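You operate a simulated robot arm through the tools that you are given. There is no shell and no other tool.

Carry out the task below with a simulated robot arm. There is one attempt and no reset: what you move stays moved.

Task
Brush the dust out of the hinged mould, lay the clay lump in and tamp it flat.
Fine: put the blue brush and the tamper back; leave the lumps under the table alone. Set down upright: blue brush, tamper. What is to be rubbed or washed off counts as gone when no trace of it is left.

The check looks at the end state, three seconds after you hand in, the way a careful person would. Anything else that was tipped, shoved, dropped, spilled or broken makes it a failure.

Robot
A 6-joint arm with a two-finger gripper, fixed in place. Base frame: the origin is at the foot of the arm, x ahead of it, y to its left, z up; the work surface is at about z = 720. Readings come in mm, rad, newtons and seconds.
It reaches about 1298 mm from its shoulder. Its first joint turns from -2.601 to 2.601 rad. Payload 1.57 kg.
Tool frame: the origin (TCP) lies between the finger pads and is the grasp point; the fingertips stand 21 mm ahead of it; z points along the fingers, y is the line along which they close. Largest opening 70 mm; the body of the gripper starts 50 mm behind the TCP.
Orientation is that of the tool frame in the base frame, as a unit quaternion [w, x, y, z]. With the fingers straight down and closing along the base's y, the tool's x points along the base's -x, its y along +y and its z along -z.

Tools
- The arm moves only by the tool apply_moves. Its argument "steps" is a list of rows, each an object of numbers (a shift or turn left out is 0, a gripper value left out holds the last): "dx", "dy", "dz": the shift along the tool's x, y, z in cm; "wx", "wy", "wz": the turn, a rotation vector about the tool's x, y, z in degrees; "fingers": the opening, from 0 (shut) to 1 (fully open). In form: [{"dx": .., "dy": .., "dz": .., "wx": .., "wy": .., "wz": .., "fingers": ..}, ...]. A call has 1 to 20 rows; each row is the pose to reach, as a shift and turn from the pose commanded when the call began, along the tool's axes at that moment. Rows are played at 5 a second. More than 50 mm and 0.15 rad between two rows, or a gripper value outside its range, and nothing of the call is played. Where a pose cannot be reached the arm comes as near as it can. A force on the tool above 50 N (or 10 N above the force at the start of the call, whichever is more), or a blocked arm, ends the call early, and 0.2 s more pass. The fingers move at their own pace and stop on an object; they squeeze with about 30 N. The grip force told is the motor's: it shows also when the fingers shut on nothing. Time passes only in rows, and 0.2 s behind the last, so rows that repeat a pose let the fingers close. The reply holds the time, the measured pose of the TCP, the force on the tool along the base axes, the opening and the grip force, in the units named above and with some noise, with the torque about the TCP (base axes, N m) and any sound that the robot's microphone picked up, and new pictures: "views" is both (left out), scene, wrist or none.
- Cameras (640 x 400 px; columns grow to the right, rows downward): "scene" is fixed at [399.4, -500.9, 1546.3]; the picture's right is [0.92, -0.39, 0.00], its down [-0.30, -0.72, -0.62] and it looks along [0.24, 0.57, -0.78] (base axes); focal length 261 px, centre (320, 200). "wrist" rides on the gripper at [79, 4, -81] in the tool frame; the picture's right is [-0.05, 1.00, 0.00], its down [-0.67, -0.04, -0.74] and it looks along [-0.74, -0.04, 0.67] (tool axes); focal length 256 px, centre (320, 200). There is no depth. A picture from a camera that has moved, and an enlarged one, comes with that camera's place and axes in the base frame and with its lens.
- slide_trunk(by): slides the trunk up (or, below 0, down) by that many mm; the arm rides with it, the base frame stays. It gives what a move gives, with no picture.
- inspect(camera, box): a new picture of the part [left, top, right, bottom] of that camera's present view, enlarged. The clock stands still meanwhile.
- finish_job(): hands the job in; it is judged then, once.

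Places have to be worked out from the pictures, the camera data and where the tool is seen. Open the gripper and draw the arm clear of the work before you hand the job in, unless the task says otherwise.

The tools are called after ">>>" by a JSON object that holds its "api" and its "payload". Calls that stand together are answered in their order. apply_moves: Moves the arm, as the interface text tells. Its arguments: {"type":"object","properties":{"steps":{"type":"array","items":{"type":"object","properties":{"dx":{"type":"number"},"dy":{"type":"number"},"dz":{"type":"number"},"wx":{"type":"number"},"wy":{"type":"number"},"wz":{"type":"number"},"fingers":{"type":"number"}}}},"views":{"type":"string","enum":["both","scene","wrist","none"]}},"required":["steps"]} The other tools are called the same way: slide_trunk (by) slides the trunk up or down; inspect (camera, box) takes an enlarged picture of a part of a camera's view; finish_job () hands the job in.

At the start:

```text
time: 0.0
position: [925.8, 134.3, 1169.2]
tcp_rot: [0.0, 0.0, 1.0, 0.0]
ft_force: [0.8, 0.0, 0.4]
wrist_torque: [0.03, -0.04, -0.02]
width: 70.0
gripper_force: 0.0
trunk travel left (down, up): [-851.0, 119.0]
```

scene: 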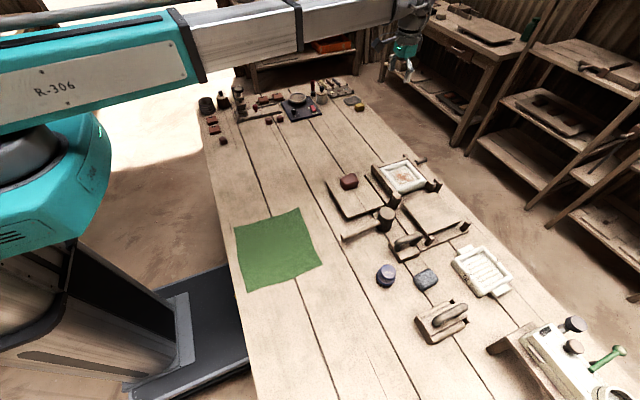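
wrist: 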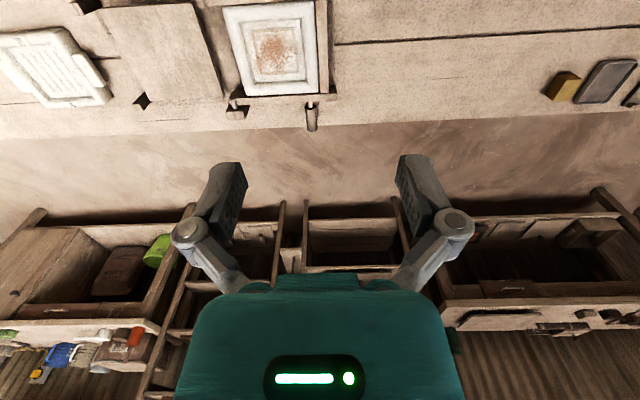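

I see a table with a hinged mould (white tray with a reddish dust patch), a lump on a board, several tools. I'll enlarge parts of the scene to identify objects.

>>> {"api": "inspect", "payload": {"camera": "scene", "box": [310, 140, 530, 300]}}

>>> {"api": "inspect", "payload": {"camera": "scene", "box": [190, 60, 380, 180]}}

>>> {"api": "inspect", "payload": {"camera": "scene", "box": [400, 240, 640, 400]}}

>>> {"api": "inspect", "payload": {"camera": "scene", "box": [320, 140, 450, 220]}}

```text
2.50 times, centred on (420, 220) of scene
camera zoom: at [399.4, -500.9, 1546.3], right [0.92, -0.39, 0.0], down [-0.3, -0.72, -0.62], along [0.24, 0.57, -0.78], focal length 653 px, centre (70, 150)
```

zoom: 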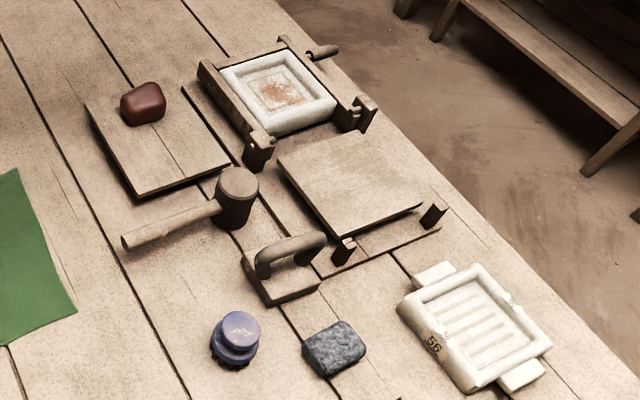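

```text
3.33 times, centred on (285, 120) of scene
camera zoom: at [399.4, -500.9, 1546.3], right [0.92, -0.39, 0.0], down [-0.3, -0.72, -0.62], along [0.24, 0.57, -0.78], focal length 870 px, centre (437, 467)
```

zoom: 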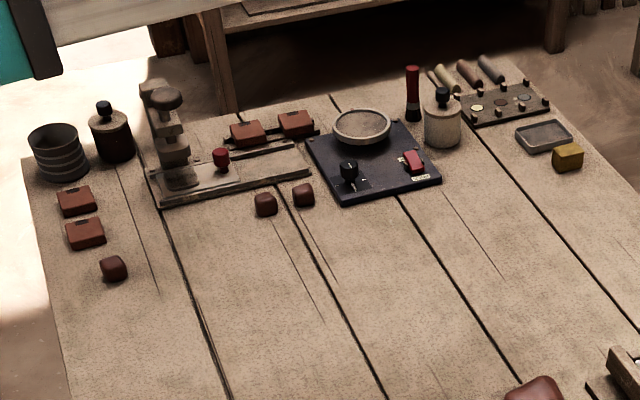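

```text
2.50 times, centred on (520, 320) of scene
camera zoom: at [399.4, -500.9, 1546.3], right [0.92, -0.39, 0.0], down [-0.3, -0.72, -0.62], along [0.24, 0.57, -0.78], focal length 653 px, centre (-180, -100)
```

zoom: 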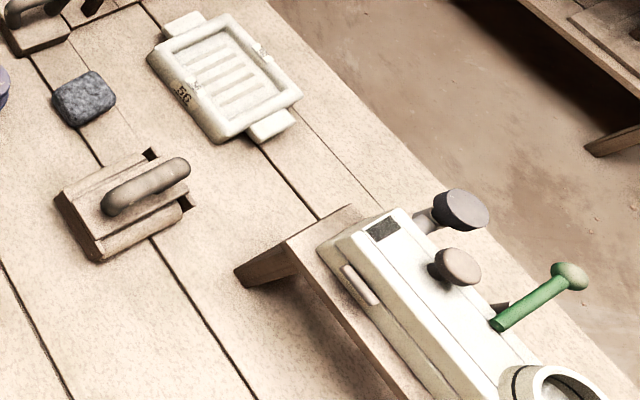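

```text
4.92 times, centred on (385, 180) of scene
camera zoom: at [399.4, -500.9, 1546.3], right [0.92, -0.39, 0.0], down [-0.3, -0.72, -0.62], along [0.24, 0.57, -0.78], focal length 1285 px, centre (0, 298)
```

zoom: 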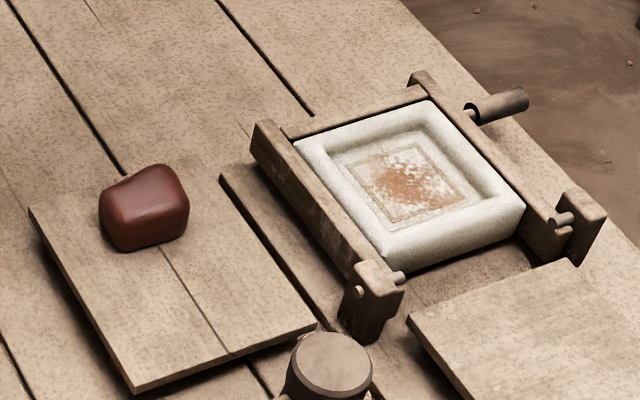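

The mould (dust patch at about (1000, 48, 760)), the lump at about (790, 115), the purple-blue bristled thing at about (720, -280) and a block with a handle at about (840, -217) look like the key items. I'll draw the arm back above the table to see them with the wrist camera.

>>> {"api": "apply_moves", "payload": {"steps": [{"dx": 3.4, "dy": -2.4, "dz": 1}, {"dx": 6.8, "dy": -4.8, "dz": 2}, {"dx": 10.2, "dy": -7.2, "dz": 3}, {"dx": 13.6, "dy": -9.6, "dz": 4}, {"dx": 17, "dy": -12, "dz": 5}, {"dx": 20.4, "dy": -14.4, "dz": 6}, {"dx": 23.8, "dy": -16.8, "dz": 7}, {"dx": 27.2, "dy": -19.2, "dz": 8}, {"dx": 30.6, "dy": -21.6, "dz": 9}, {"dx": 34, "dy": -24, "dz": 10}]}}

```text
time: 2.2
position: [581.7, -106.6, 1170.0]
tcp_rot: [-0.001, 0.0, 1.0, 0.0]
ft_force: [0.2, -0.3, 0.5]
wrist_torque: [0.0, -0.03, -0.02]
width: 69.8
gripper_force: 0.1
out of reach, approached as far as the arm can: row 1, 2, 3, 4, 5, 6, 7, 8, 9, 10
trunk travel left (down, up): [-851.0, 119.0]
camera wrist: at [502.6, -102.7, 1250.4], right [0.05, 1.0, 0.0], down [0.67, -0.04, 0.75], along [0.74, -0.04, -0.67], focal length 256 px, centre (320, 200)
```

scene: 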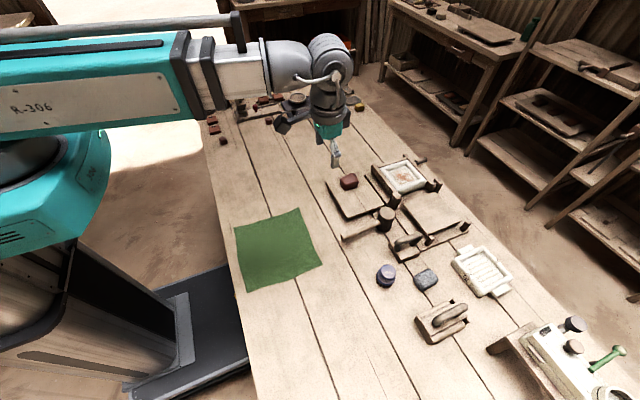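
wrist: 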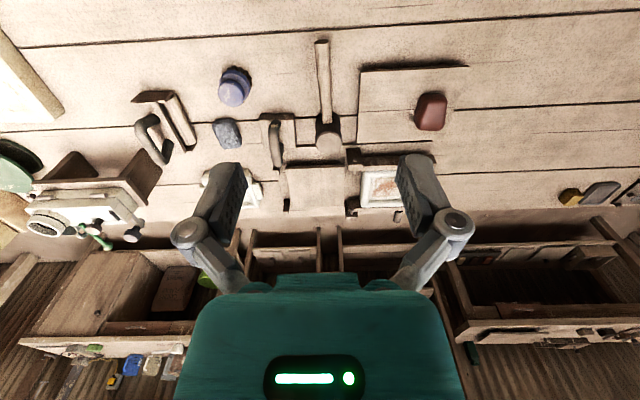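

The arm went back but did not descend (z stayed 1170), so height may depend on the trunk. I'll look closely at the objects in the wrist view.

>>> {"api": "inspect", "payload": {"camera": "wrist", "box": [120, 30, 300, 200]}}

>>> {"api": "inspect", "payload": {"camera": "wrist", "box": [250, 30, 470, 240]}}

>>> {"api": "slide_trunk", "payload": {"by": -100}}

```text
2.35 times, centred on (210, 115) of wrist
camera zoom: at [502.6, -102.7, 1250.4], right [0.05, 1.0, 0.0], down [0.67, -0.04, 0.75], along [0.74, -0.04, -0.67], focal length 602 px, centre (579, 400)
```

zoom: 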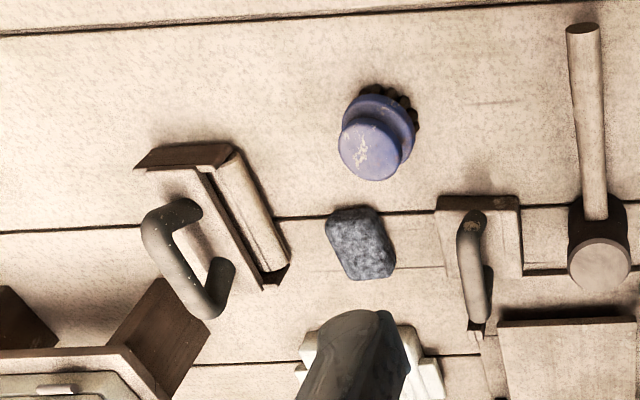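

```text
1.90 times, centred on (360, 135) of wrist
camera zoom: at [502.6, -102.7, 1250.4], right [0.05, 1.0, 0.0], down [0.67, -0.04, 0.75], along [0.74, -0.04, -0.67], focal length 488 px, centre (244, 324)
```

zoom: 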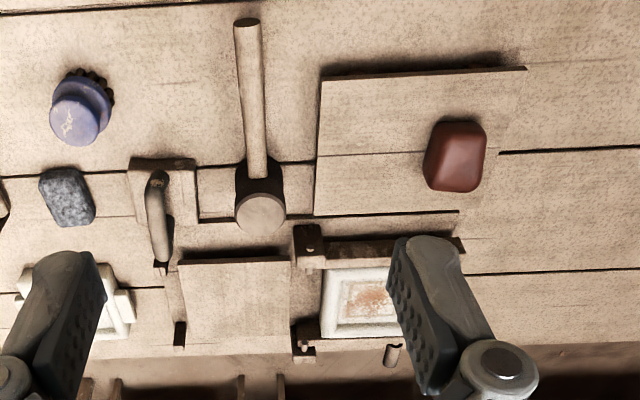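

```text
time: 3.5
position: [585.3, -105.8, 1069.5]
tcp_rot: [0.0, 0.0, 1.0, 0.0]
ft_force: [0.7, -0.2, -0.4]
wrist_torque: [0.01, 0.01, 0.02]
width: 69.9
gripper_force: 0.1
trunk travel left (down, up): [-751.0, 219.0]
```

The trunk slide lowered the tool 100 mm straight down. The flat block with the D-handle at about (840, -217) looks like the tamper; the purple one with bristles is the blue brush. I'll test whether the arm itself can change height.

>>> {"api": "apply_moves", "payload": {"steps": [{"dz": 2}, {"dz": 4}, {"dz": 4}]}}

```text
time: 4.3
position: [584.4, -105.6, 1069.2]
tcp_rot: [0.0, -0.001, 1.0, 0.001]
ft_force: [-0.7, -0.4, -0.7]
wrist_torque: [-0.02, -0.01, -0.01]
width: 69.7
gripper_force: 0.1
out of reach, approached as far as the arm can: row 1, 2, 3
trunk travel left (down, up): [-751.0, 219.0]
camera wrist: at [504.2, -102.0, 1150.1], right [0.05, 1.0, 0.0], down [0.67, -0.04, 0.74], along [0.74, -0.04, -0.67], focal length 256 px, centre (320, 200)
```

scene: 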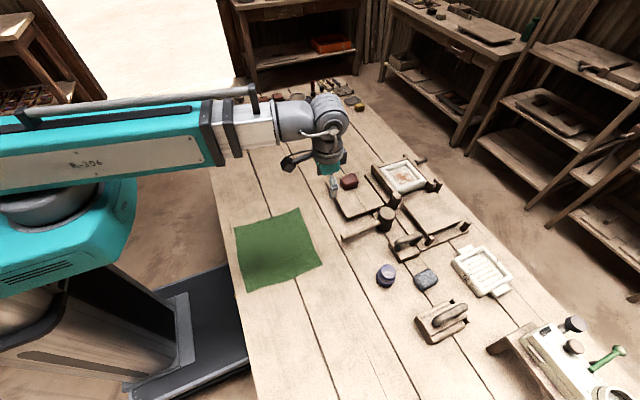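
wrist: 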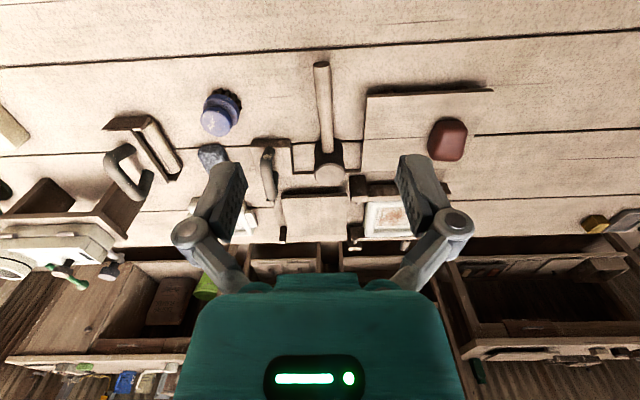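

The arm can't go down by itself here; I'll test upward and a larger radius to understand its reach.

>>> {"api": "apply_moves", "payload": {"steps": [{"dz": -2}, {"dz": -4}, {"dz": -4}], "views": "none"}}

>>> {"api": "apply_moves", "payload": {"steps": [{"dx": -3}, {"dx": -6}, {"dx": -9}, {"dx": -12}, {"dx": -12, "dz": 3}, {"dx": -12, "dz": 3}], "views": "none"}}

```text
time: 5.1
position: [584.1, -105.4, 1069.8]
tcp_rot: [-0.001, 0.0, 1.0, -0.001]
ft_force: [0.7, -0.5, 0.0]
wrist_torque: [0.0, -0.01, -0.02]
width: 70.0
gripper_force: 0.1
out of reach, approached as far as the arm can: row 1, 2, 3
trunk travel left (down, up): [-751.0, 219.0]
```

```text
time: 6.5
position: [704.7, -104.8, 1069.8]
tcp_rot: [0.0, 0.0, 1.0, 0.0]
ft_force: [0.5, 0.5, 0.2]
wrist_torque: [0.0, 0.04, -0.02]
width: 69.8
gripper_force: 0.2
out of reach, approached as far as the arm can: row 5, 6
trunk travel left (down, up): [-751.0, 219.0]
```

Height comes only from the trunk; horizontal moves work. I'll move over the blue brush (about (720, -280)) and lower the trunk to look closer.

>>> {"api": "apply_moves", "payload": {"steps": [{"dx": -0.3, "dy": -4}, {"dx": -0.6, "dy": -8}, {"dx": -1.0, "dy": -12}, {"dx": -1.3, "dy": -16}, {"dx": -1.5, "dy": -17.5}], "views": "none"}}

>>> {"api": "slide_trunk", "payload": {"by": -150}}

>>> {"api": "apply_moves", "payload": {"steps": [{"dx": 0}]}}

```text
time: 7.7
position: [718.9, -279.9, 1069.3]
tcp_rot: [0.0, 0.0, 1.0, 0.0]
ft_force: [-0.1, 0.3, -0.4]
wrist_torque: [0.02, -0.01, -0.01]
width: 69.9
gripper_force: 0.0
out of reach, approached as far as the arm can: row 4, 5
trunk travel left (down, up): [-751.0, 219.0]
```

```text
time: 9.5
position: [718.1, -281.0, 919.3]
tcp_rot: [-0.001, 0.002, 1.0, 0.0]
ft_force: [-0.7, 0.3, -0.3]
wrist_torque: [0.01, -0.03, 0.01]
width: 70.1
gripper_force: 0.1
trunk travel left (down, up): [-601.0, 369.0]
```

```text
time: 9.9
position: [718.6, -280.7, 919.6]
tcp_rot: [0.001, 0.0, 1.0, 0.0]
ft_force: [1.2, 0.1, -0.4]
wrist_torque: [-0.01, -0.01, -0.01]
width: 70.1
gripper_force: 0.1
trunk travel left (down, up): [-601.0, 369.0]
camera wrist: at [638.8, -277.4, 1000.1], right [0.05, 1.0, 0.0], down [0.67, -0.04, 0.74], along [0.74, -0.04, -0.67], focal length 256 px, centre (320, 200)
```

scene: 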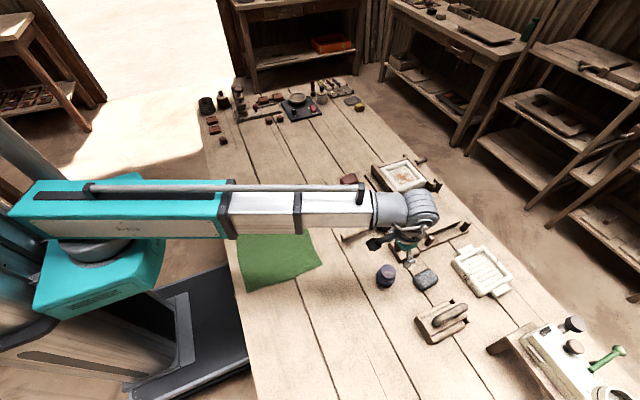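
wrist: 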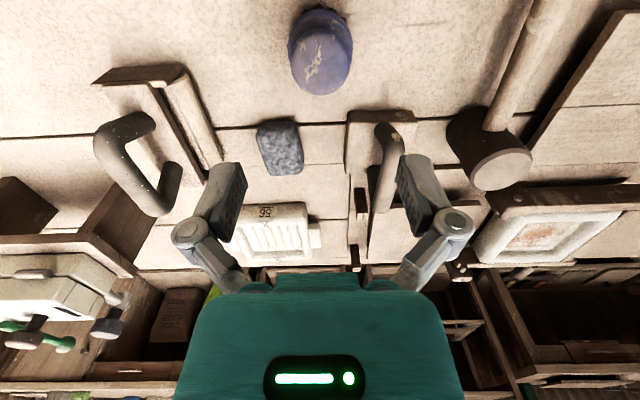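

The brush is right below/near the tool. I'll enlarge the brush and tamper.

>>> {"api": "inspect", "payload": {"camera": "wrist", "box": [260, 0, 380, 110]}}

>>> {"api": "inspect", "payload": {"camera": "wrist", "box": [320, 80, 560, 290]}}

>>> {"api": "inspect", "payload": {"camera": "wrist", "box": [80, 50, 240, 230]}}

```text
3.64 times, centred on (320, 55) of wrist
camera zoom: at [638.8, -277.4, 1000.1], right [0.05, 1.0, 0.0], down [0.67, -0.04, 0.74], along [0.74, -0.04, -0.67], focal length 931 px, centre (320, 727)
```

zoom: 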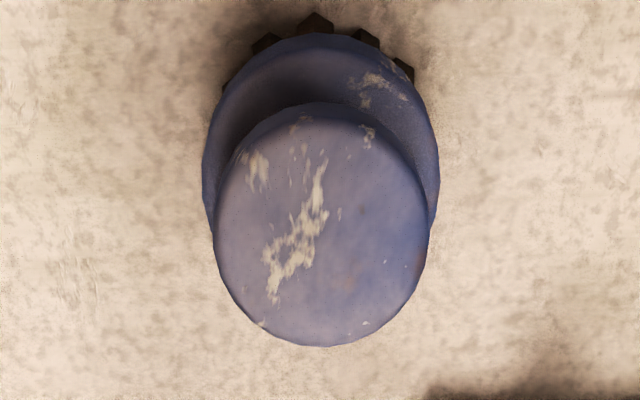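

```text
1.90 times, centred on (440, 185) of wrist
camera zoom: at [638.8, -277.4, 1000.1], right [0.05, 1.0, 0.0], down [0.67, -0.04, 0.74], along [0.74, -0.04, -0.67], focal length 488 px, centre (91, 229)
```

zoom: 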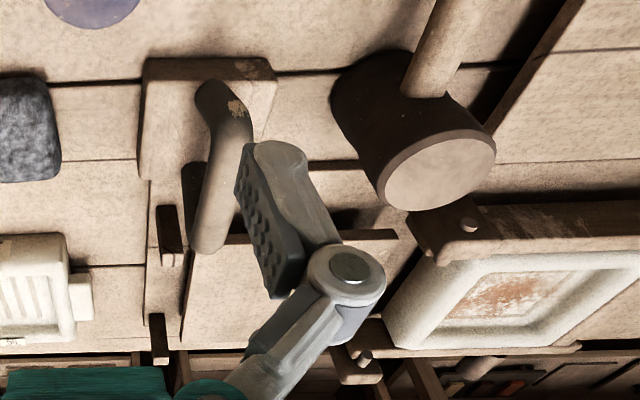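

```text
2.22 times, centred on (160, 140) of wrist
camera zoom: at [638.8, -277.4, 1000.1], right [0.05, 1.0, 0.0], down [0.67, -0.04, 0.74], along [0.74, -0.04, -0.67], focal length 569 px, centre (676, 333)
```

zoom: 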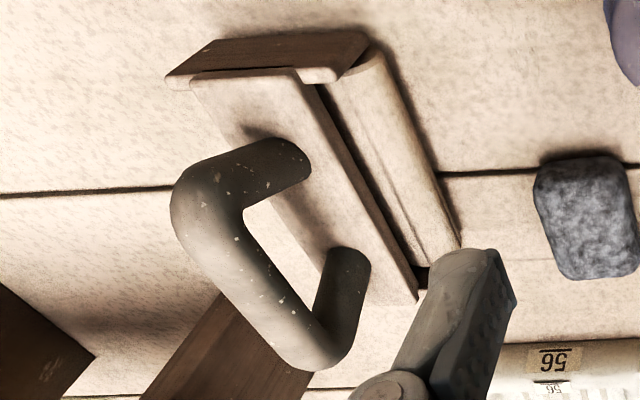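

The brush axis is at about (718, -281), knob top around z≈778, knob about 50 mm wide. I'll lower the trunk to just above it and look again.

>>> {"api": "slide_trunk", "payload": {"by": -95}}

>>> {"api": "apply_moves", "payload": {"steps": [{"dx": 0}]}}

```text
time: 11.2
position: [718.9, -279.0, 824.5]
tcp_rot: [0.0, 0.0, 1.0, 0.0]
ft_force: [-1.0, 0.0, -1.4]
wrist_torque: [0.0, -0.02, -0.02]
width: 70.2
gripper_force: 0.0
trunk travel left (down, up): [-506.0, 464.0]
```

```text
time: 11.6
position: [718.9, -280.5, 824.6]
tcp_rot: [0.0, 0.0, 1.0, 0.001]
ft_force: [0.2, 0.3, 0.5]
wrist_torque: [0.02, 0.04, -0.02]
width: 70.3
gripper_force: 0.0
trunk travel left (down, up): [-506.0, 464.0]
camera wrist: at [638.8, -277.4, 905.1], right [0.05, 1.0, 0.0], down [0.67, -0.04, 0.74], along [0.74, -0.04, -0.67], focal length 256 px, centre (320, 200)
```

scene: 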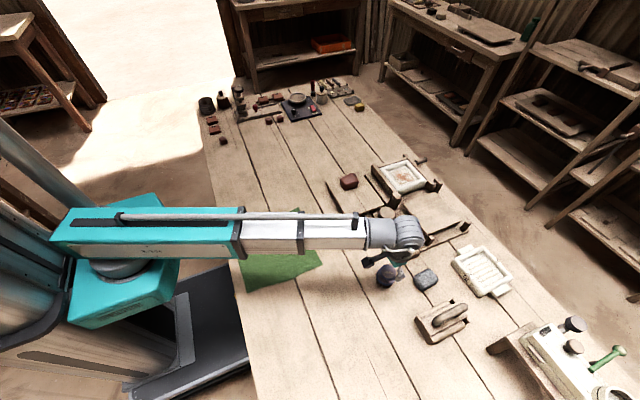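
wrist: 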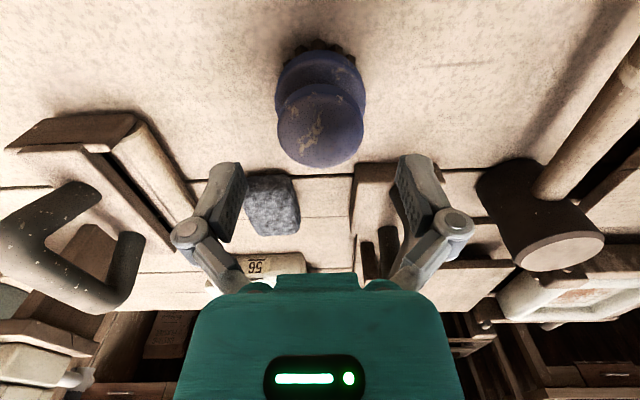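

>>> {"api": "inspect", "payload": {"camera": "wrist", "box": [250, 20, 390, 180]}}

>>> {"api": "inspect", "payload": {"camera": "scene", "box": [340, 220, 450, 310]}}

```text
2.50 times, centred on (320, 100) of wrist
camera zoom: at [638.8, -277.4, 905.1], right [0.05, 1.0, 0.0], down [0.67, -0.04, 0.74], along [0.74, -0.04, -0.67], focal length 640 px, centre (320, 450)
```

zoom: 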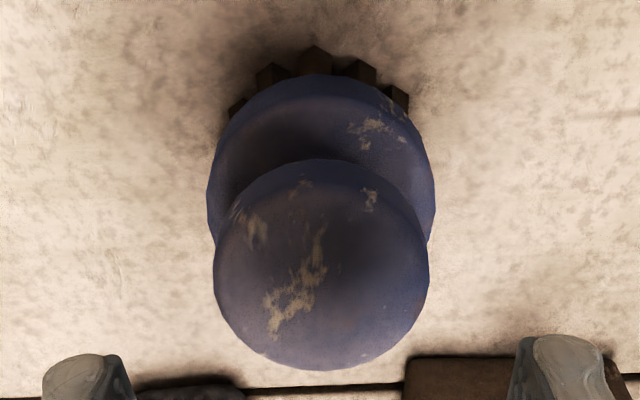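

```text
4.44 times, centred on (395, 265) of scene
camera zoom: at [399.4, -500.9, 1546.3], right [0.92, -0.39, 0.0], down [-0.3, -0.72, -0.62], along [0.24, 0.57, -0.78], focal length 1160 px, centre (-13, -89)
```

zoom: 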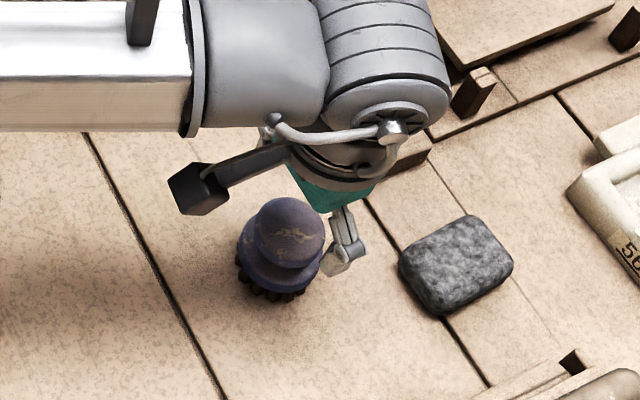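

Knob centre is at about (718.7, -281), top z≈777, disc top z≈745. I'll lower so the tips reach z≈753 and close on the knob.

>>> {"api": "slide_trunk", "payload": {"by": -51}}

>>> {"api": "apply_moves", "payload": {"steps": [{"fingers": 0.85}, {"fingers": 0.7}, {"fingers": 0.6}, {"fingers": 0.5}, {"fingers": 0.5}, {"fingers": 0.5}]}}

```text
time: 12.5
position: [718.6, -281.3, 773.6]
tcp_rot: [0.0, 0.0, 1.0, 0.0]
ft_force: [0.4, 0.2, 0.5]
wrist_torque: [-0.02, 0.0, 0.0]
width: 70.0
gripper_force: 0.3
trunk travel left (down, up): [-455.0, 515.0]
```

```text
time: 13.9
position: [719.1, -280.5, 774.6]
tcp_rot: [0.0, 0.0, 1.0, -0.001]
ft_force: [2.5, 0.2, 9.7]
wrist_torque: [-0.02, -0.03, -0.01]
width: 45.8
gripper_force: 30.4
trunk travel left (down, up): [-455.0, 515.0]
camera wrist: at [638.5, -277.3, 854.5], right [0.05, 1.0, 0.0], down [0.67, -0.04, 0.75], along [0.74, -0.04, -0.67], focal length 256 px, centre (320, 200)
```

scene: 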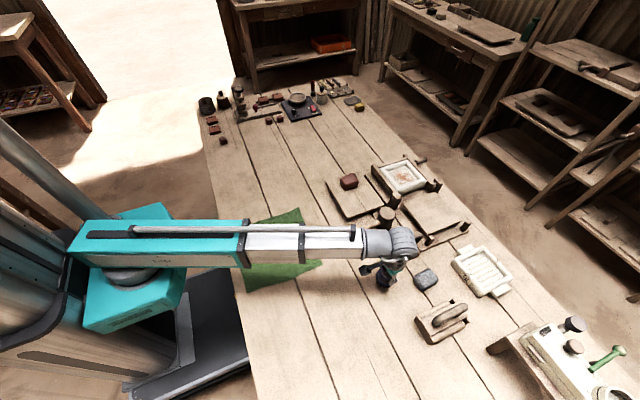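
wrist: 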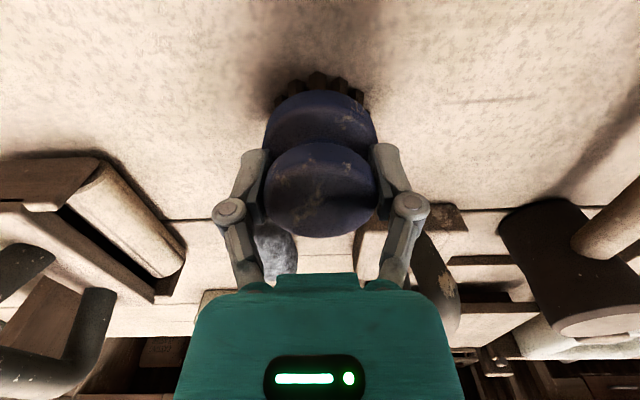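

Gripped the brush knob (width 45.8, 30 N). Its home is (719, -281) with TCP z=773.6. I'll lift it with the trunk.

>>> {"api": "slide_trunk", "payload": {"by": 110}}

>>> {"api": "apply_moves", "payload": {"steps": [{"fingers": 0.5}]}}

```text
time: 15.3
position: [717.5, -280.7, 884.2]
tcp_rot: [0.0, -0.001, 1.0, -0.001]
ft_force: [-0.5, 0.7, -1.1]
wrist_torque: [-0.01, -0.03, 0.0]
width: 45.8
gripper_force: 30.4
trunk travel left (down, up): [-565.0, 405.0]
```

```text
time: 15.7
position: [718.2, -281.0, 883.9]
tcp_rot: [0.0, 0.0, 1.0, 0.0]
ft_force: [0.2, -0.6, -1.4]
wrist_torque: [0.02, -0.03, -0.02]
width: 45.8
gripper_force: 30.2
trunk travel left (down, up): [-565.0, 405.0]
camera wrist: at [638.8, -277.4, 964.0], right [0.05, 1.0, 0.0], down [0.67, -0.04, 0.74], along [0.74, -0.04, -0.67], focal length 256 px, centre (320, 200)
```

scene: 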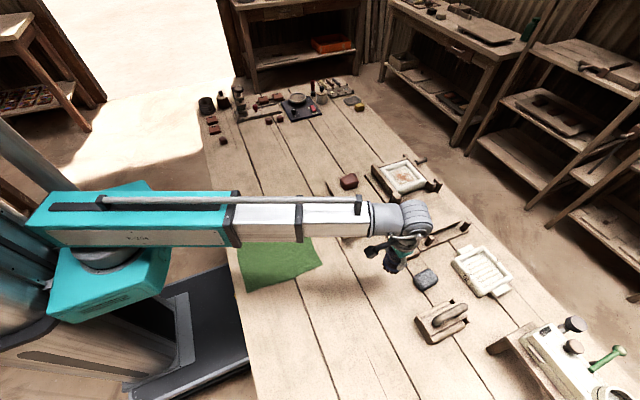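
wrist: 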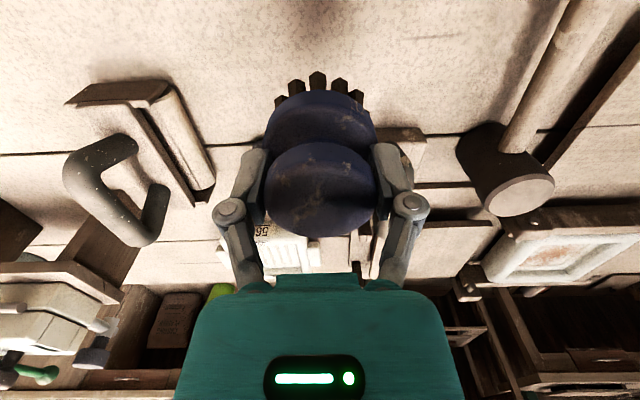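

The brush is lifted. I'll raise a bit more for clearance and carry it over to above the mould at about (1000, 48).

>>> {"api": "slide_trunk", "payload": {"by": 60}}

>>> {"api": "apply_moves", "payload": {"steps": [{"dx": -2.8, "dy": 3.3}, {"dx": -5.6, "dy": 6.6}, {"dx": -8.4, "dy": 9.9}, {"dx": -11.2, "dy": 13.2}, {"dx": -14, "dy": 16.5}, {"dx": -16.8, "dy": 19.8}, {"dx": -19.6, "dy": 23.1}, {"dx": -22.4, "dy": 26.4}, {"dx": -25.2, "dy": 29.7}, {"dx": -28, "dy": 33}]}}

```text
time: 16.7
position: [718.3, -279.7, 943.1]
tcp_rot: [0.001, 0.0, 1.0, 0.0]
ft_force: [-0.1, 0.0, -0.8]
wrist_torque: [0.02, 0.01, 0.03]
width: 45.8
gripper_force: 30.3
trunk travel left (down, up): [-625.0, 345.0]
```

```text
time: 18.9
position: [1001.3, 52.3, 944.0]
tcp_rot: [0.0, 0.001, 1.0, 0.001]
ft_force: [-0.4, -1.2, -0.8]
wrist_torque: [0.0, -0.02, -0.03]
width: 45.7
gripper_force: 29.8
trunk travel left (down, up): [-625.0, 345.0]
camera wrist: at [921.8, 54.5, 1023.7], right [0.05, 1.0, 0.0], down [0.67, -0.04, 0.74], along [0.74, -0.04, -0.67], focal length 256 px, centre (320, 200)
```

scene: 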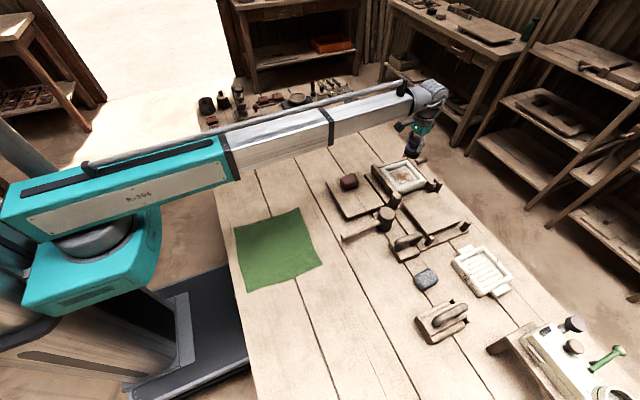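
wrist: 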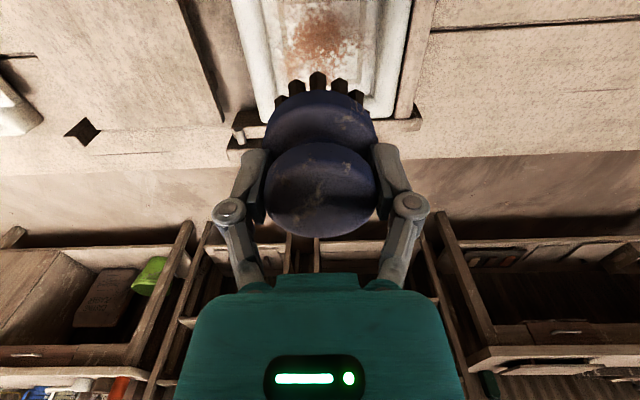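

>>> {"api": "inspect", "payload": {"camera": "wrist", "box": [210, 0, 450, 160]}}

>>> {"api": "inspect", "payload": {"camera": "scene", "box": [360, 140, 450, 220]}}

```text
2.50 times, centred on (330, 80) of wrist
camera zoom: at [921.8, 54.5, 1023.7], right [0.05, 1.0, 0.0], down [0.67, -0.04, 0.74], along [0.74, -0.04, -0.67], focal length 640 px, centre (295, 500)
```

zoom: 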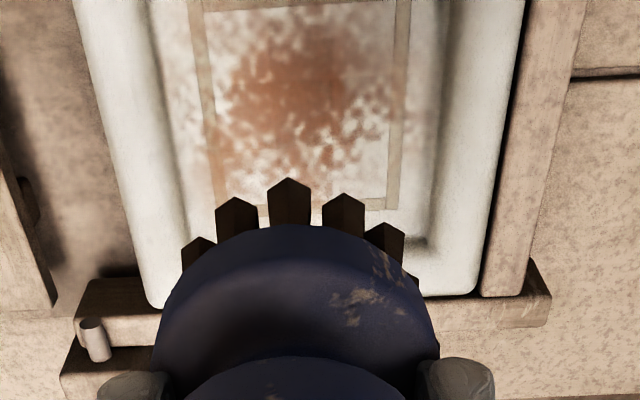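

```text
5.00 times, centred on (405, 180) of scene
camera zoom: at [399.4, -500.9, 1546.3], right [0.92, -0.39, 0.0], down [-0.3, -0.72, -0.62], along [0.24, 0.57, -0.78], focal length 1305 px, centre (-105, 300)
```

zoom: 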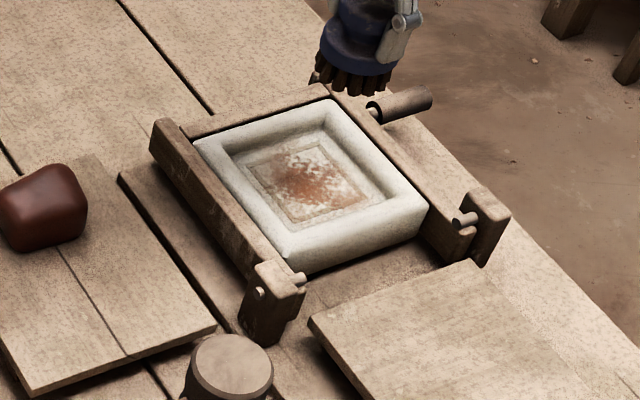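

The mould floor seems centred near (998, 53), about 100 mm square, at z≈755–765. I'll centre the brush over it and come down in stages, checking the force.

>>> {"api": "apply_moves", "payload": {"steps": [{"dx": 0.3, "dy": 0.05}], "views": "none"}}

>>> {"api": "slide_trunk", "payload": {"by": -90}}

>>> {"api": "apply_moves", "payload": {"steps": [{"dx": 0}]}}

>>> {"api": "inspect", "payload": {"camera": "scene", "box": [360, 120, 450, 220]}}

>>> {"api": "inspect", "payload": {"camera": "wrist", "box": [190, 0, 450, 180]}}

```text
time: 19.3
position: [996.3, 50.1, 943.9]
tcp_rot: [0.0, 0.001, 1.0, 0.0]
ft_force: [0.2, 0.6, -0.9]
wrist_torque: [0.0, -0.01, 0.03]
width: 45.6
gripper_force: 29.9
trunk travel left (down, up): [-625.0, 345.0]
```

```text
time: 20.6
position: [997.2, 50.6, 854.2]
tcp_rot: [0.0, 0.001, 1.0, 0.0]
ft_force: [-0.5, 0.4, -0.6]
wrist_torque: [0.0, -0.01, 0.02]
width: 45.8
gripper_force: 30.2
trunk travel left (down, up): [-535.0, 435.0]
```

```text
time: 21.0
position: [997.3, 51.1, 853.3]
tcp_rot: [0.0, 0.0, 1.0, 0.0]
ft_force: [-0.8, 0.6, -1.7]
wrist_torque: [-0.02, 0.02, 0.01]
width: 45.6
gripper_force: 30.2
trunk travel left (down, up): [-535.0, 435.0]
camera wrist: at [917.3, 54.0, 933.9], right [0.05, 1.0, 0.0], down [0.67, -0.04, 0.74], along [0.74, -0.04, -0.67], focal length 256 px, centre (320, 200)
```

scene: 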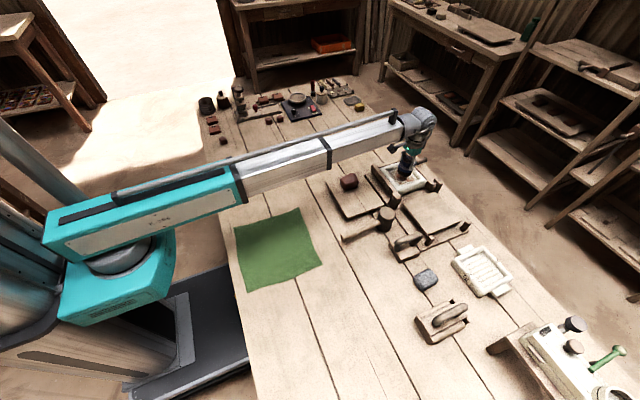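
wrist: 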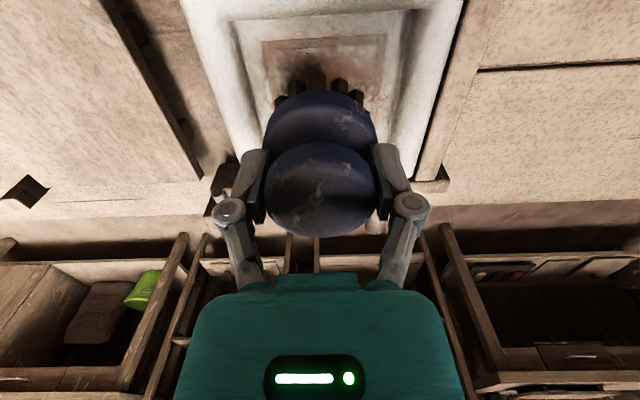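

```text
4.00 times, centred on (405, 170) of scene
camera zoom: at [399.4, -500.9, 1546.3], right [0.92, -0.39, 0.0], down [-0.3, -0.72, -0.62], along [0.24, 0.57, -0.78], focal length 1044 px, centre (-20, 320)
```

zoom: 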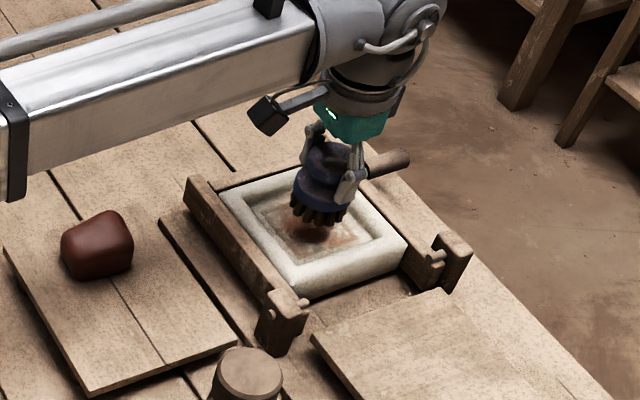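

```text
2.22 times, centred on (320, 90) of wrist
camera zoom: at [917.3, 54.0, 933.9], right [0.05, 1.0, 0.0], down [0.67, -0.04, 0.74], along [0.74, -0.04, -0.67], focal length 569 px, centre (320, 444)
```

zoom: 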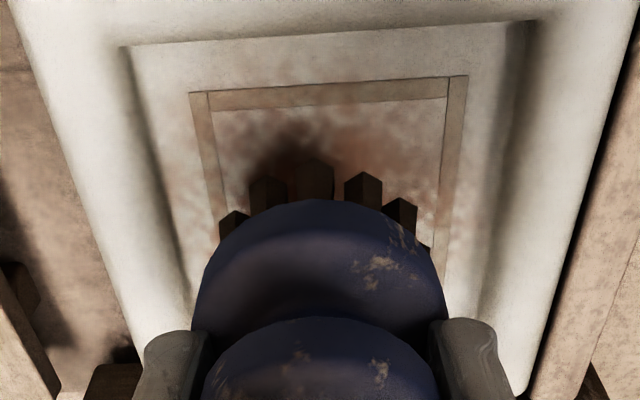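

Floor appears at z≈768, spanning y 4–104, x 952–1049. The brush bottom is at about 800; I'll come down in small steps watching the force.

>>> {"api": "slide_trunk", "payload": {"by": -24}}

>>> {"api": "slide_trunk", "payload": {"by": -3}}

>>> {"api": "slide_trunk", "payload": {"by": -3}}

```text
time: 21.7
position: [996.7, 50.4, 829.2]
tcp_rot: [0.0, 0.0, 1.0, 0.0]
ft_force: [-0.6, 0.0, -2.1]
wrist_torque: [0.03, -0.01, 0.01]
width: 45.6
gripper_force: 30.1
trunk travel left (down, up): [-511.0, 459.0]
```

```text
time: 22.2
position: [996.3, 50.4, 827.4]
tcp_rot: [-0.001, 0.0, 1.0, 0.0]
ft_force: [-0.1, 1.3, -1.4]
wrist_torque: [0.0, -0.03, -0.03]
width: 45.6
gripper_force: 29.7
trunk travel left (down, up): [-508.0, 462.0]
```

```text
time: 22.7
position: [996.3, 51.2, 823.6]
tcp_rot: [0.001, 0.0, 1.0, -0.001]
ft_force: [0.0, 0.7, -0.5]
wrist_torque: [-0.02, 0.04, -0.02]
width: 45.8
gripper_force: 29.8
trunk travel left (down, up): [-505.0, 465.0]
```

>>> {"api": "inspect", "payload": {"camera": "scene", "box": [375, 140, 435, 200]}}

>>> {"api": "slide_trunk", "payload": {"by": -3}}

>>> {"api": "slide_trunk", "payload": {"by": -2}}

```text
6.67 times, centred on (405, 170) of scene
camera zoom: at [399.4, -500.9, 1546.3], right [0.92, -0.39, 0.0], down [-0.3, -0.72, -0.62], along [0.24, 0.57, -0.78], focal length 1740 px, centre (-247, 400)
```

zoom: 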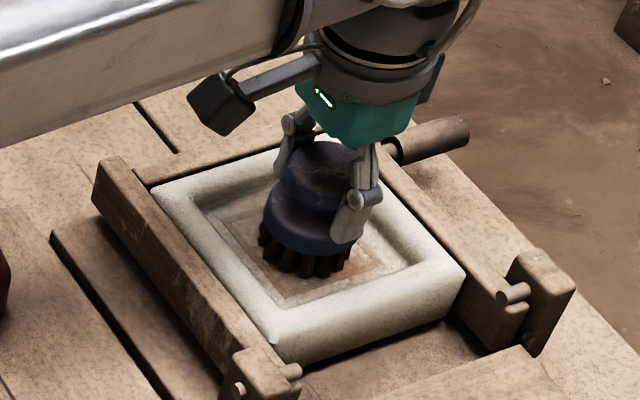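

```text
time: 23.2
position: [995.7, 51.2, 822.6]
tcp_rot: [0.002, 0.001, 1.0, 0.0]
ft_force: [10.3, 0.6, 29.9]
wrist_torque: [-0.06, -0.16, 0.05]
width: 45.8
gripper_force: 29.7
trunk travel left (down, up): [-502.0, 468.0]
```

```text
time: 23.7
position: [995.6, 51.9, 821.2]
tcp_rot: [0.003, 0.0, 1.0, 0.0]
ft_force: [1.3, 1.1, 36.7]
wrist_torque: [-0.15, 0.37, 0.0]
width: 45.7
gripper_force: 29.6
trunk travel left (down, up): [-500.0, 470.0]
stopped: the force on the tool passed its limit at 51 N (the readings are from after the stop); the commanded pose is now the measured one
```

Contact is at TCP z≈822.5 (floor ≈769), now pressing ~37 N – too hard. I'll ease up slightly.

>>> {"api": "slide_trunk", "payload": {"by": 1.5}}

>>> {"api": "apply_moves", "payload": {"steps": [{"dx": 0}], "views": "wrist"}}

```text
time: 24.2
position: [995.1, 51.4, 822.1]
tcp_rot: [0.001, -0.001, 1.0, -0.001]
ft_force: [-4.1, 0.0, 21.1]
wrist_torque: [0.03, 0.3, 0.03]
width: 45.8
gripper_force: 29.6
trunk travel left (down, up): [-502.0, 468.0]
```

```text
time: 24.6
position: [995.6, 50.4, 823.5]
tcp_rot: [0.001, 0.0, 1.0, 0.0]
ft_force: [-7.5, -0.5, 18.8]
wrist_torque: [-0.03, 0.38, 0.03]
width: 45.9
gripper_force: 29.7
trunk travel left (down, up): [-502.0, 468.0]
camera wrist: at [916.2, 54.0, 902.9], right [0.05, 1.0, 0.0], down [0.66, -0.04, 0.75], along [0.75, -0.04, -0.66], focal length 256 px, centre (320, 200)
```

wrist: 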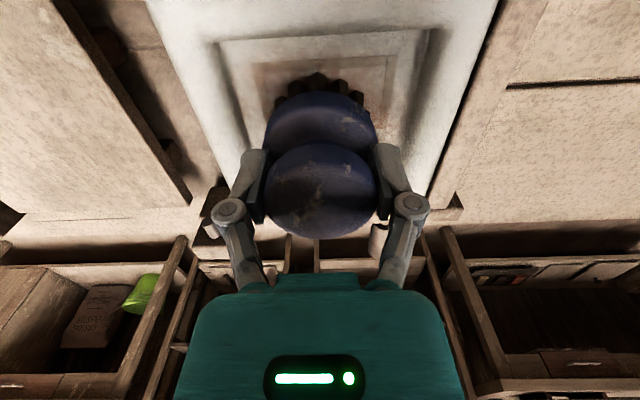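

>>> {"api": "slide_trunk", "payload": {"by": 1}}

>>> {"api": "apply_moves", "payload": {"steps": [{"dx": 0.5}, {"dx": 1.0}, {"dx": 0.5}, {"dx": 0}]}}

>>> {"api": "inspect", "payload": {"camera": "scene", "box": [375, 140, 435, 200]}}

```text
time: 25.1
position: [996.8, 51.7, 822.7]
tcp_rot: [0.002, 0.0, 1.0, 0.0]
ft_force: [-4.9, 0.1, 11.3]
wrist_torque: [-0.04, 0.24, 0.0]
width: 45.8
gripper_force: 30.4
trunk travel left (down, up): [-503.0, 467.0]
```

```text
time: 26.1
position: [997.2, 51.7, 823.7]
tcp_rot: [0.002, 0.001, 1.0, 0.0]
ft_force: [-5.1, 0.4, 10.9]
wrist_torque: [0.0, 0.16, -0.04]
width: 45.7
gripper_force: 29.5
trunk travel left (down, up): [-503.0, 467.0]
camera wrist: at [917.3, 54.9, 903.1], right [0.05, 1.0, 0.0], down [0.66, -0.04, 0.75], along [0.75, -0.04, -0.66], focal length 256 px, centre (320, 200)
```

scene: 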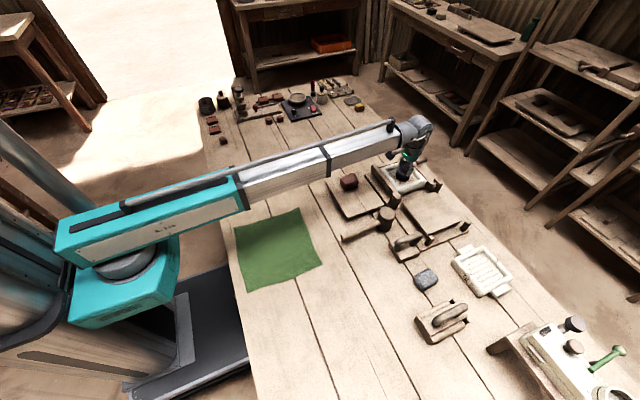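
wrist: 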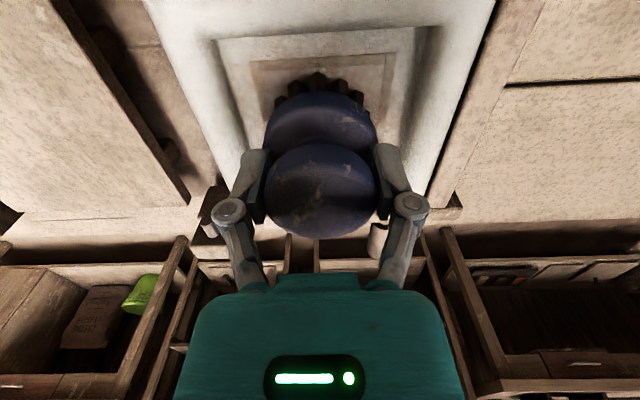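

```text
6.67 times, centred on (405, 170) of scene
camera zoom: at [399.4, -500.9, 1546.3], right [0.92, -0.39, 0.0], down [-0.3, -0.72, -0.62], along [0.24, 0.57, -0.78], focal length 1740 px, centre (-247, 400)
```

zoom: 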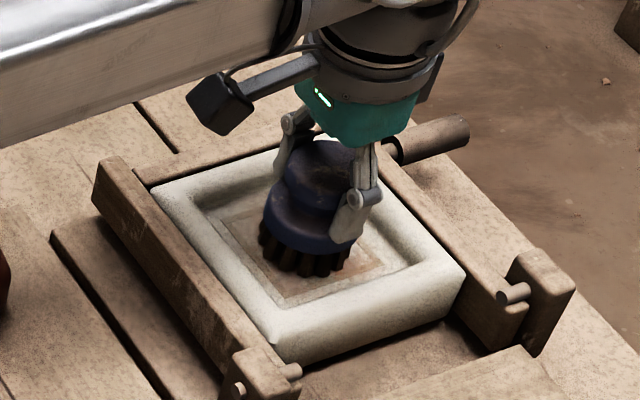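

Light brushing contact (11 N) is removing dust. I'll sweep the brush over the floor in a serpentine pattern.

>>> {"api": "apply_moves", "payload": {"steps": [{"dx": 0.9, "dy": 0}, {"dx": 1.8, "dy": 0}, {"dx": 1.8, "dy": -1.0}, {"dx": 0.6, "dy": -1.0}, {"dx": -0.7, "dy": -1.0}, {"dx": -2.0, "dy": -1.0}, {"dx": -2.0, "dy": -1.8}, {"dx": -0.7, "dy": -1.8}, {"dx": 0.6, "dy": -1.8}, {"dx": 1.8, "dy": -1.8}, {"dx": 1.8, "dy": -0.9}, {"dx": 1.8, "dy": 0.1}, {"dx": 0.6, "dy": 0.1}, {"dx": -0.7, "dy": 0.1}, {"dx": -2.0, "dy": 0.1}, {"dx": -2.0, "dy": 1.1}, {"dx": -0.7, "dy": 1.1}, {"dx": 0.6, "dy": 1.1}, {"dx": 1.8, "dy": 1.1}, {"dx": 1.8, "dy": 2.1}]}}

>>> {"api": "inspect", "payload": {"camera": "scene", "box": [375, 140, 435, 200]}}

```text
time: 30.3
position: [977.3, 70.7, 822.6]
tcp_rot: [0.001, 0.0, 1.0, 0.0]
ft_force: [-1.0, -4.7, 14.0]
wrist_torque: [-0.18, -0.01, 0.03]
width: 45.7
gripper_force: 30.2
trunk travel left (down, up): [-503.0, 467.0]
camera wrist: at [897.4, 74.3, 903.2], right [0.05, 1.0, 0.0], down [0.66, -0.04, 0.75], along [0.75, -0.04, -0.67], focal length 256 px, centre (320, 200)
```

scene: 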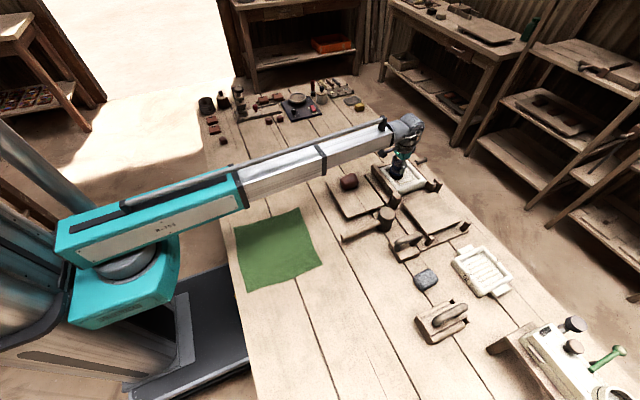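
wrist: 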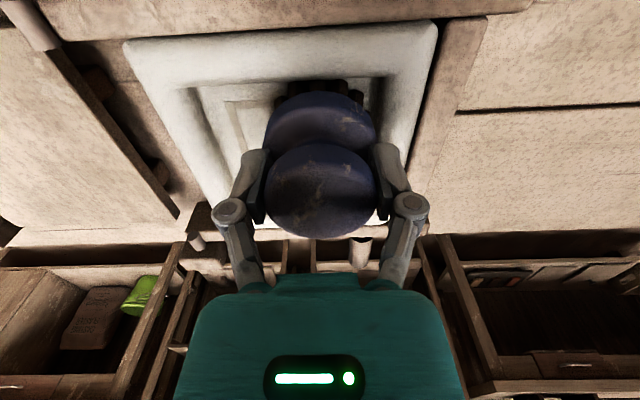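

```text
6.67 times, centred on (405, 170) of scene
camera zoom: at [399.4, -500.9, 1546.3], right [0.92, -0.39, 0.0], down [-0.3, -0.72, -0.62], along [0.24, 0.57, -0.78], focal length 1740 px, centre (-247, 400)
```

zoom: 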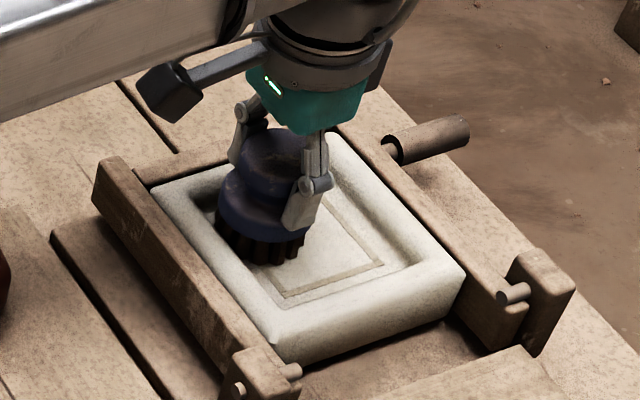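

Most dust is gone. I'll make a second pass with lines the other way to cover everything.

>>> {"api": "apply_moves", "payload": {"steps": [{"dx": -1.2, "dy": 0}, {"dx": -2.5, "dy": 0}, {"dx": -3.8, "dy": 0}, {"dx": -3.8, "dy": -1.2}, {"dx": -3.8, "dy": -2.5}, {"dx": -3.8, "dy": -3.8}, {"dx": -2.8, "dy": -3.8}, {"dx": -2.8, "dy": -2.5}, {"dx": -2.8, "dy": -1.2}, {"dx": -2.8, "dy": 0}, {"dx": -1.8, "dy": 0}, {"dx": -1.8, "dy": -1.2}, {"dx": -1.8, "dy": -2.5}, {"dx": -1.8, "dy": -3.8}, {"dx": -0.8, "dy": -3.8}, {"dx": -0.8, "dy": -2.5}, {"dx": -0.8, "dy": -1.2}, {"dx": 0, "dy": -1.2}, {"dx": 0, "dy": -2.5}, {"dx": 0, "dy": -3.8}], "views": "none"}}

>>> {"api": "slide_trunk", "payload": {"by": 110}}

>>> {"api": "apply_moves", "payload": {"steps": [{"dx": -2.0, "dy": 2.0}]}}

>>> {"api": "inspect", "payload": {"camera": "scene", "box": [375, 140, 435, 200]}}

>>> {"api": "inspect", "payload": {"camera": "wrist", "box": [200, 0, 440, 150]}}

```text
time: 34.5
position: [978.7, 35.1, 822.6]
tcp_rot: [0.002, 0.0, 1.0, 0.001]
ft_force: [-1.4, 4.4, 14.1]
wrist_torque: [0.17, 0.06, 0.0]
width: 45.6
gripper_force: 30.0
trunk travel left (down, up): [-503.0, 467.0]
```

```text
time: 36.0
position: [979.8, 34.3, 930.8]
tcp_rot: [0.001, -0.001, 1.0, 0.0]
ft_force: [-0.1, -0.3, -0.4]
wrist_torque: [0.02, -0.02, -0.01]
width: 45.5
gripper_force: 30.0
trunk travel left (down, up): [-613.0, 357.0]
```

```text
time: 36.4
position: [1000.1, 52.1, 931.3]
tcp_rot: [0.002, -0.001, 1.0, 0.0]
ft_force: [-0.8, -0.2, -0.4]
wrist_torque: [0.01, -0.01, 0.0]
width: 45.7
gripper_force: 30.5
trunk travel left (down, up): [-613.0, 357.0]
camera wrist: at [920.9, 55.6, 1011.6], right [0.05, 1.0, 0.0], down [0.66, -0.04, 0.75], along [0.75, -0.04, -0.67], focal length 256 px, centre (320, 200)
```

scene: 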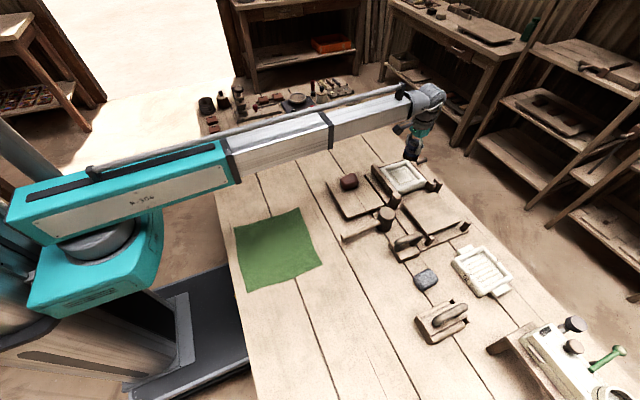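
wrist: 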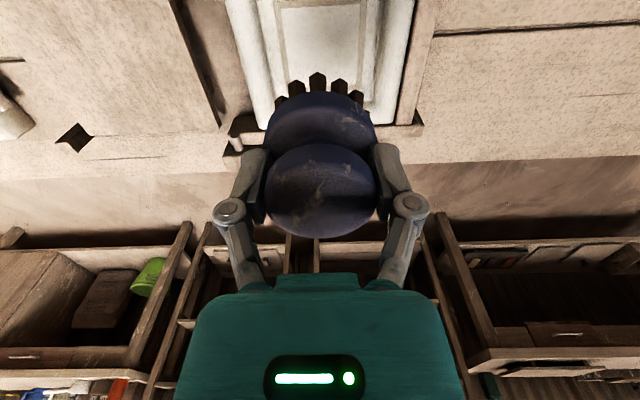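

```text
6.67 times, centred on (405, 170) of scene
camera zoom: at [399.4, -500.9, 1546.3], right [0.92, -0.39, 0.0], down [-0.3, -0.72, -0.62], along [0.24, 0.57, -0.78], focal length 1740 px, centre (-247, 400)
```

zoom: 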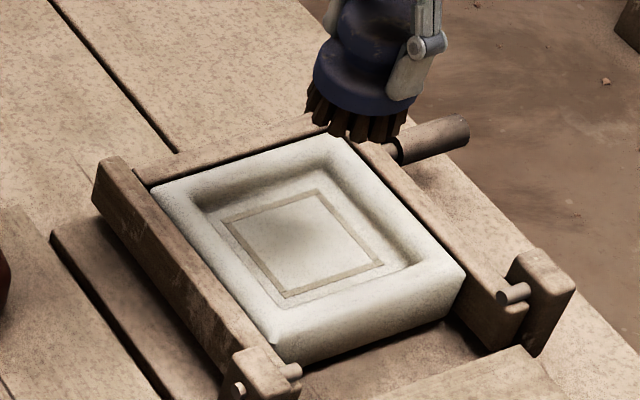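

```text
2.67 times, centred on (320, 75) of wrist
camera zoom: at [920.9, 55.6, 1011.6], right [0.05, 1.0, 0.0], down [0.66, -0.04, 0.75], along [0.75, -0.04, -0.67], focal length 683 px, centre (320, 533)
```

zoom: 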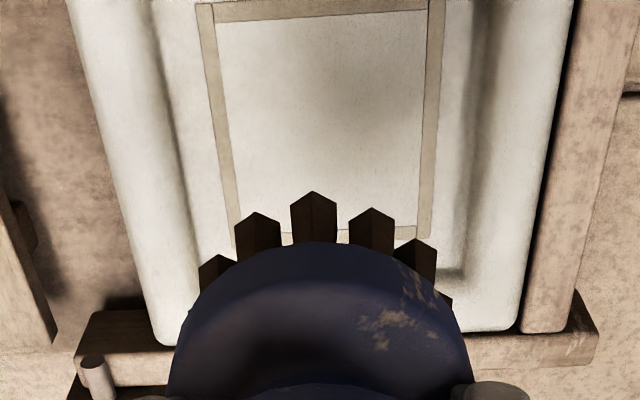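

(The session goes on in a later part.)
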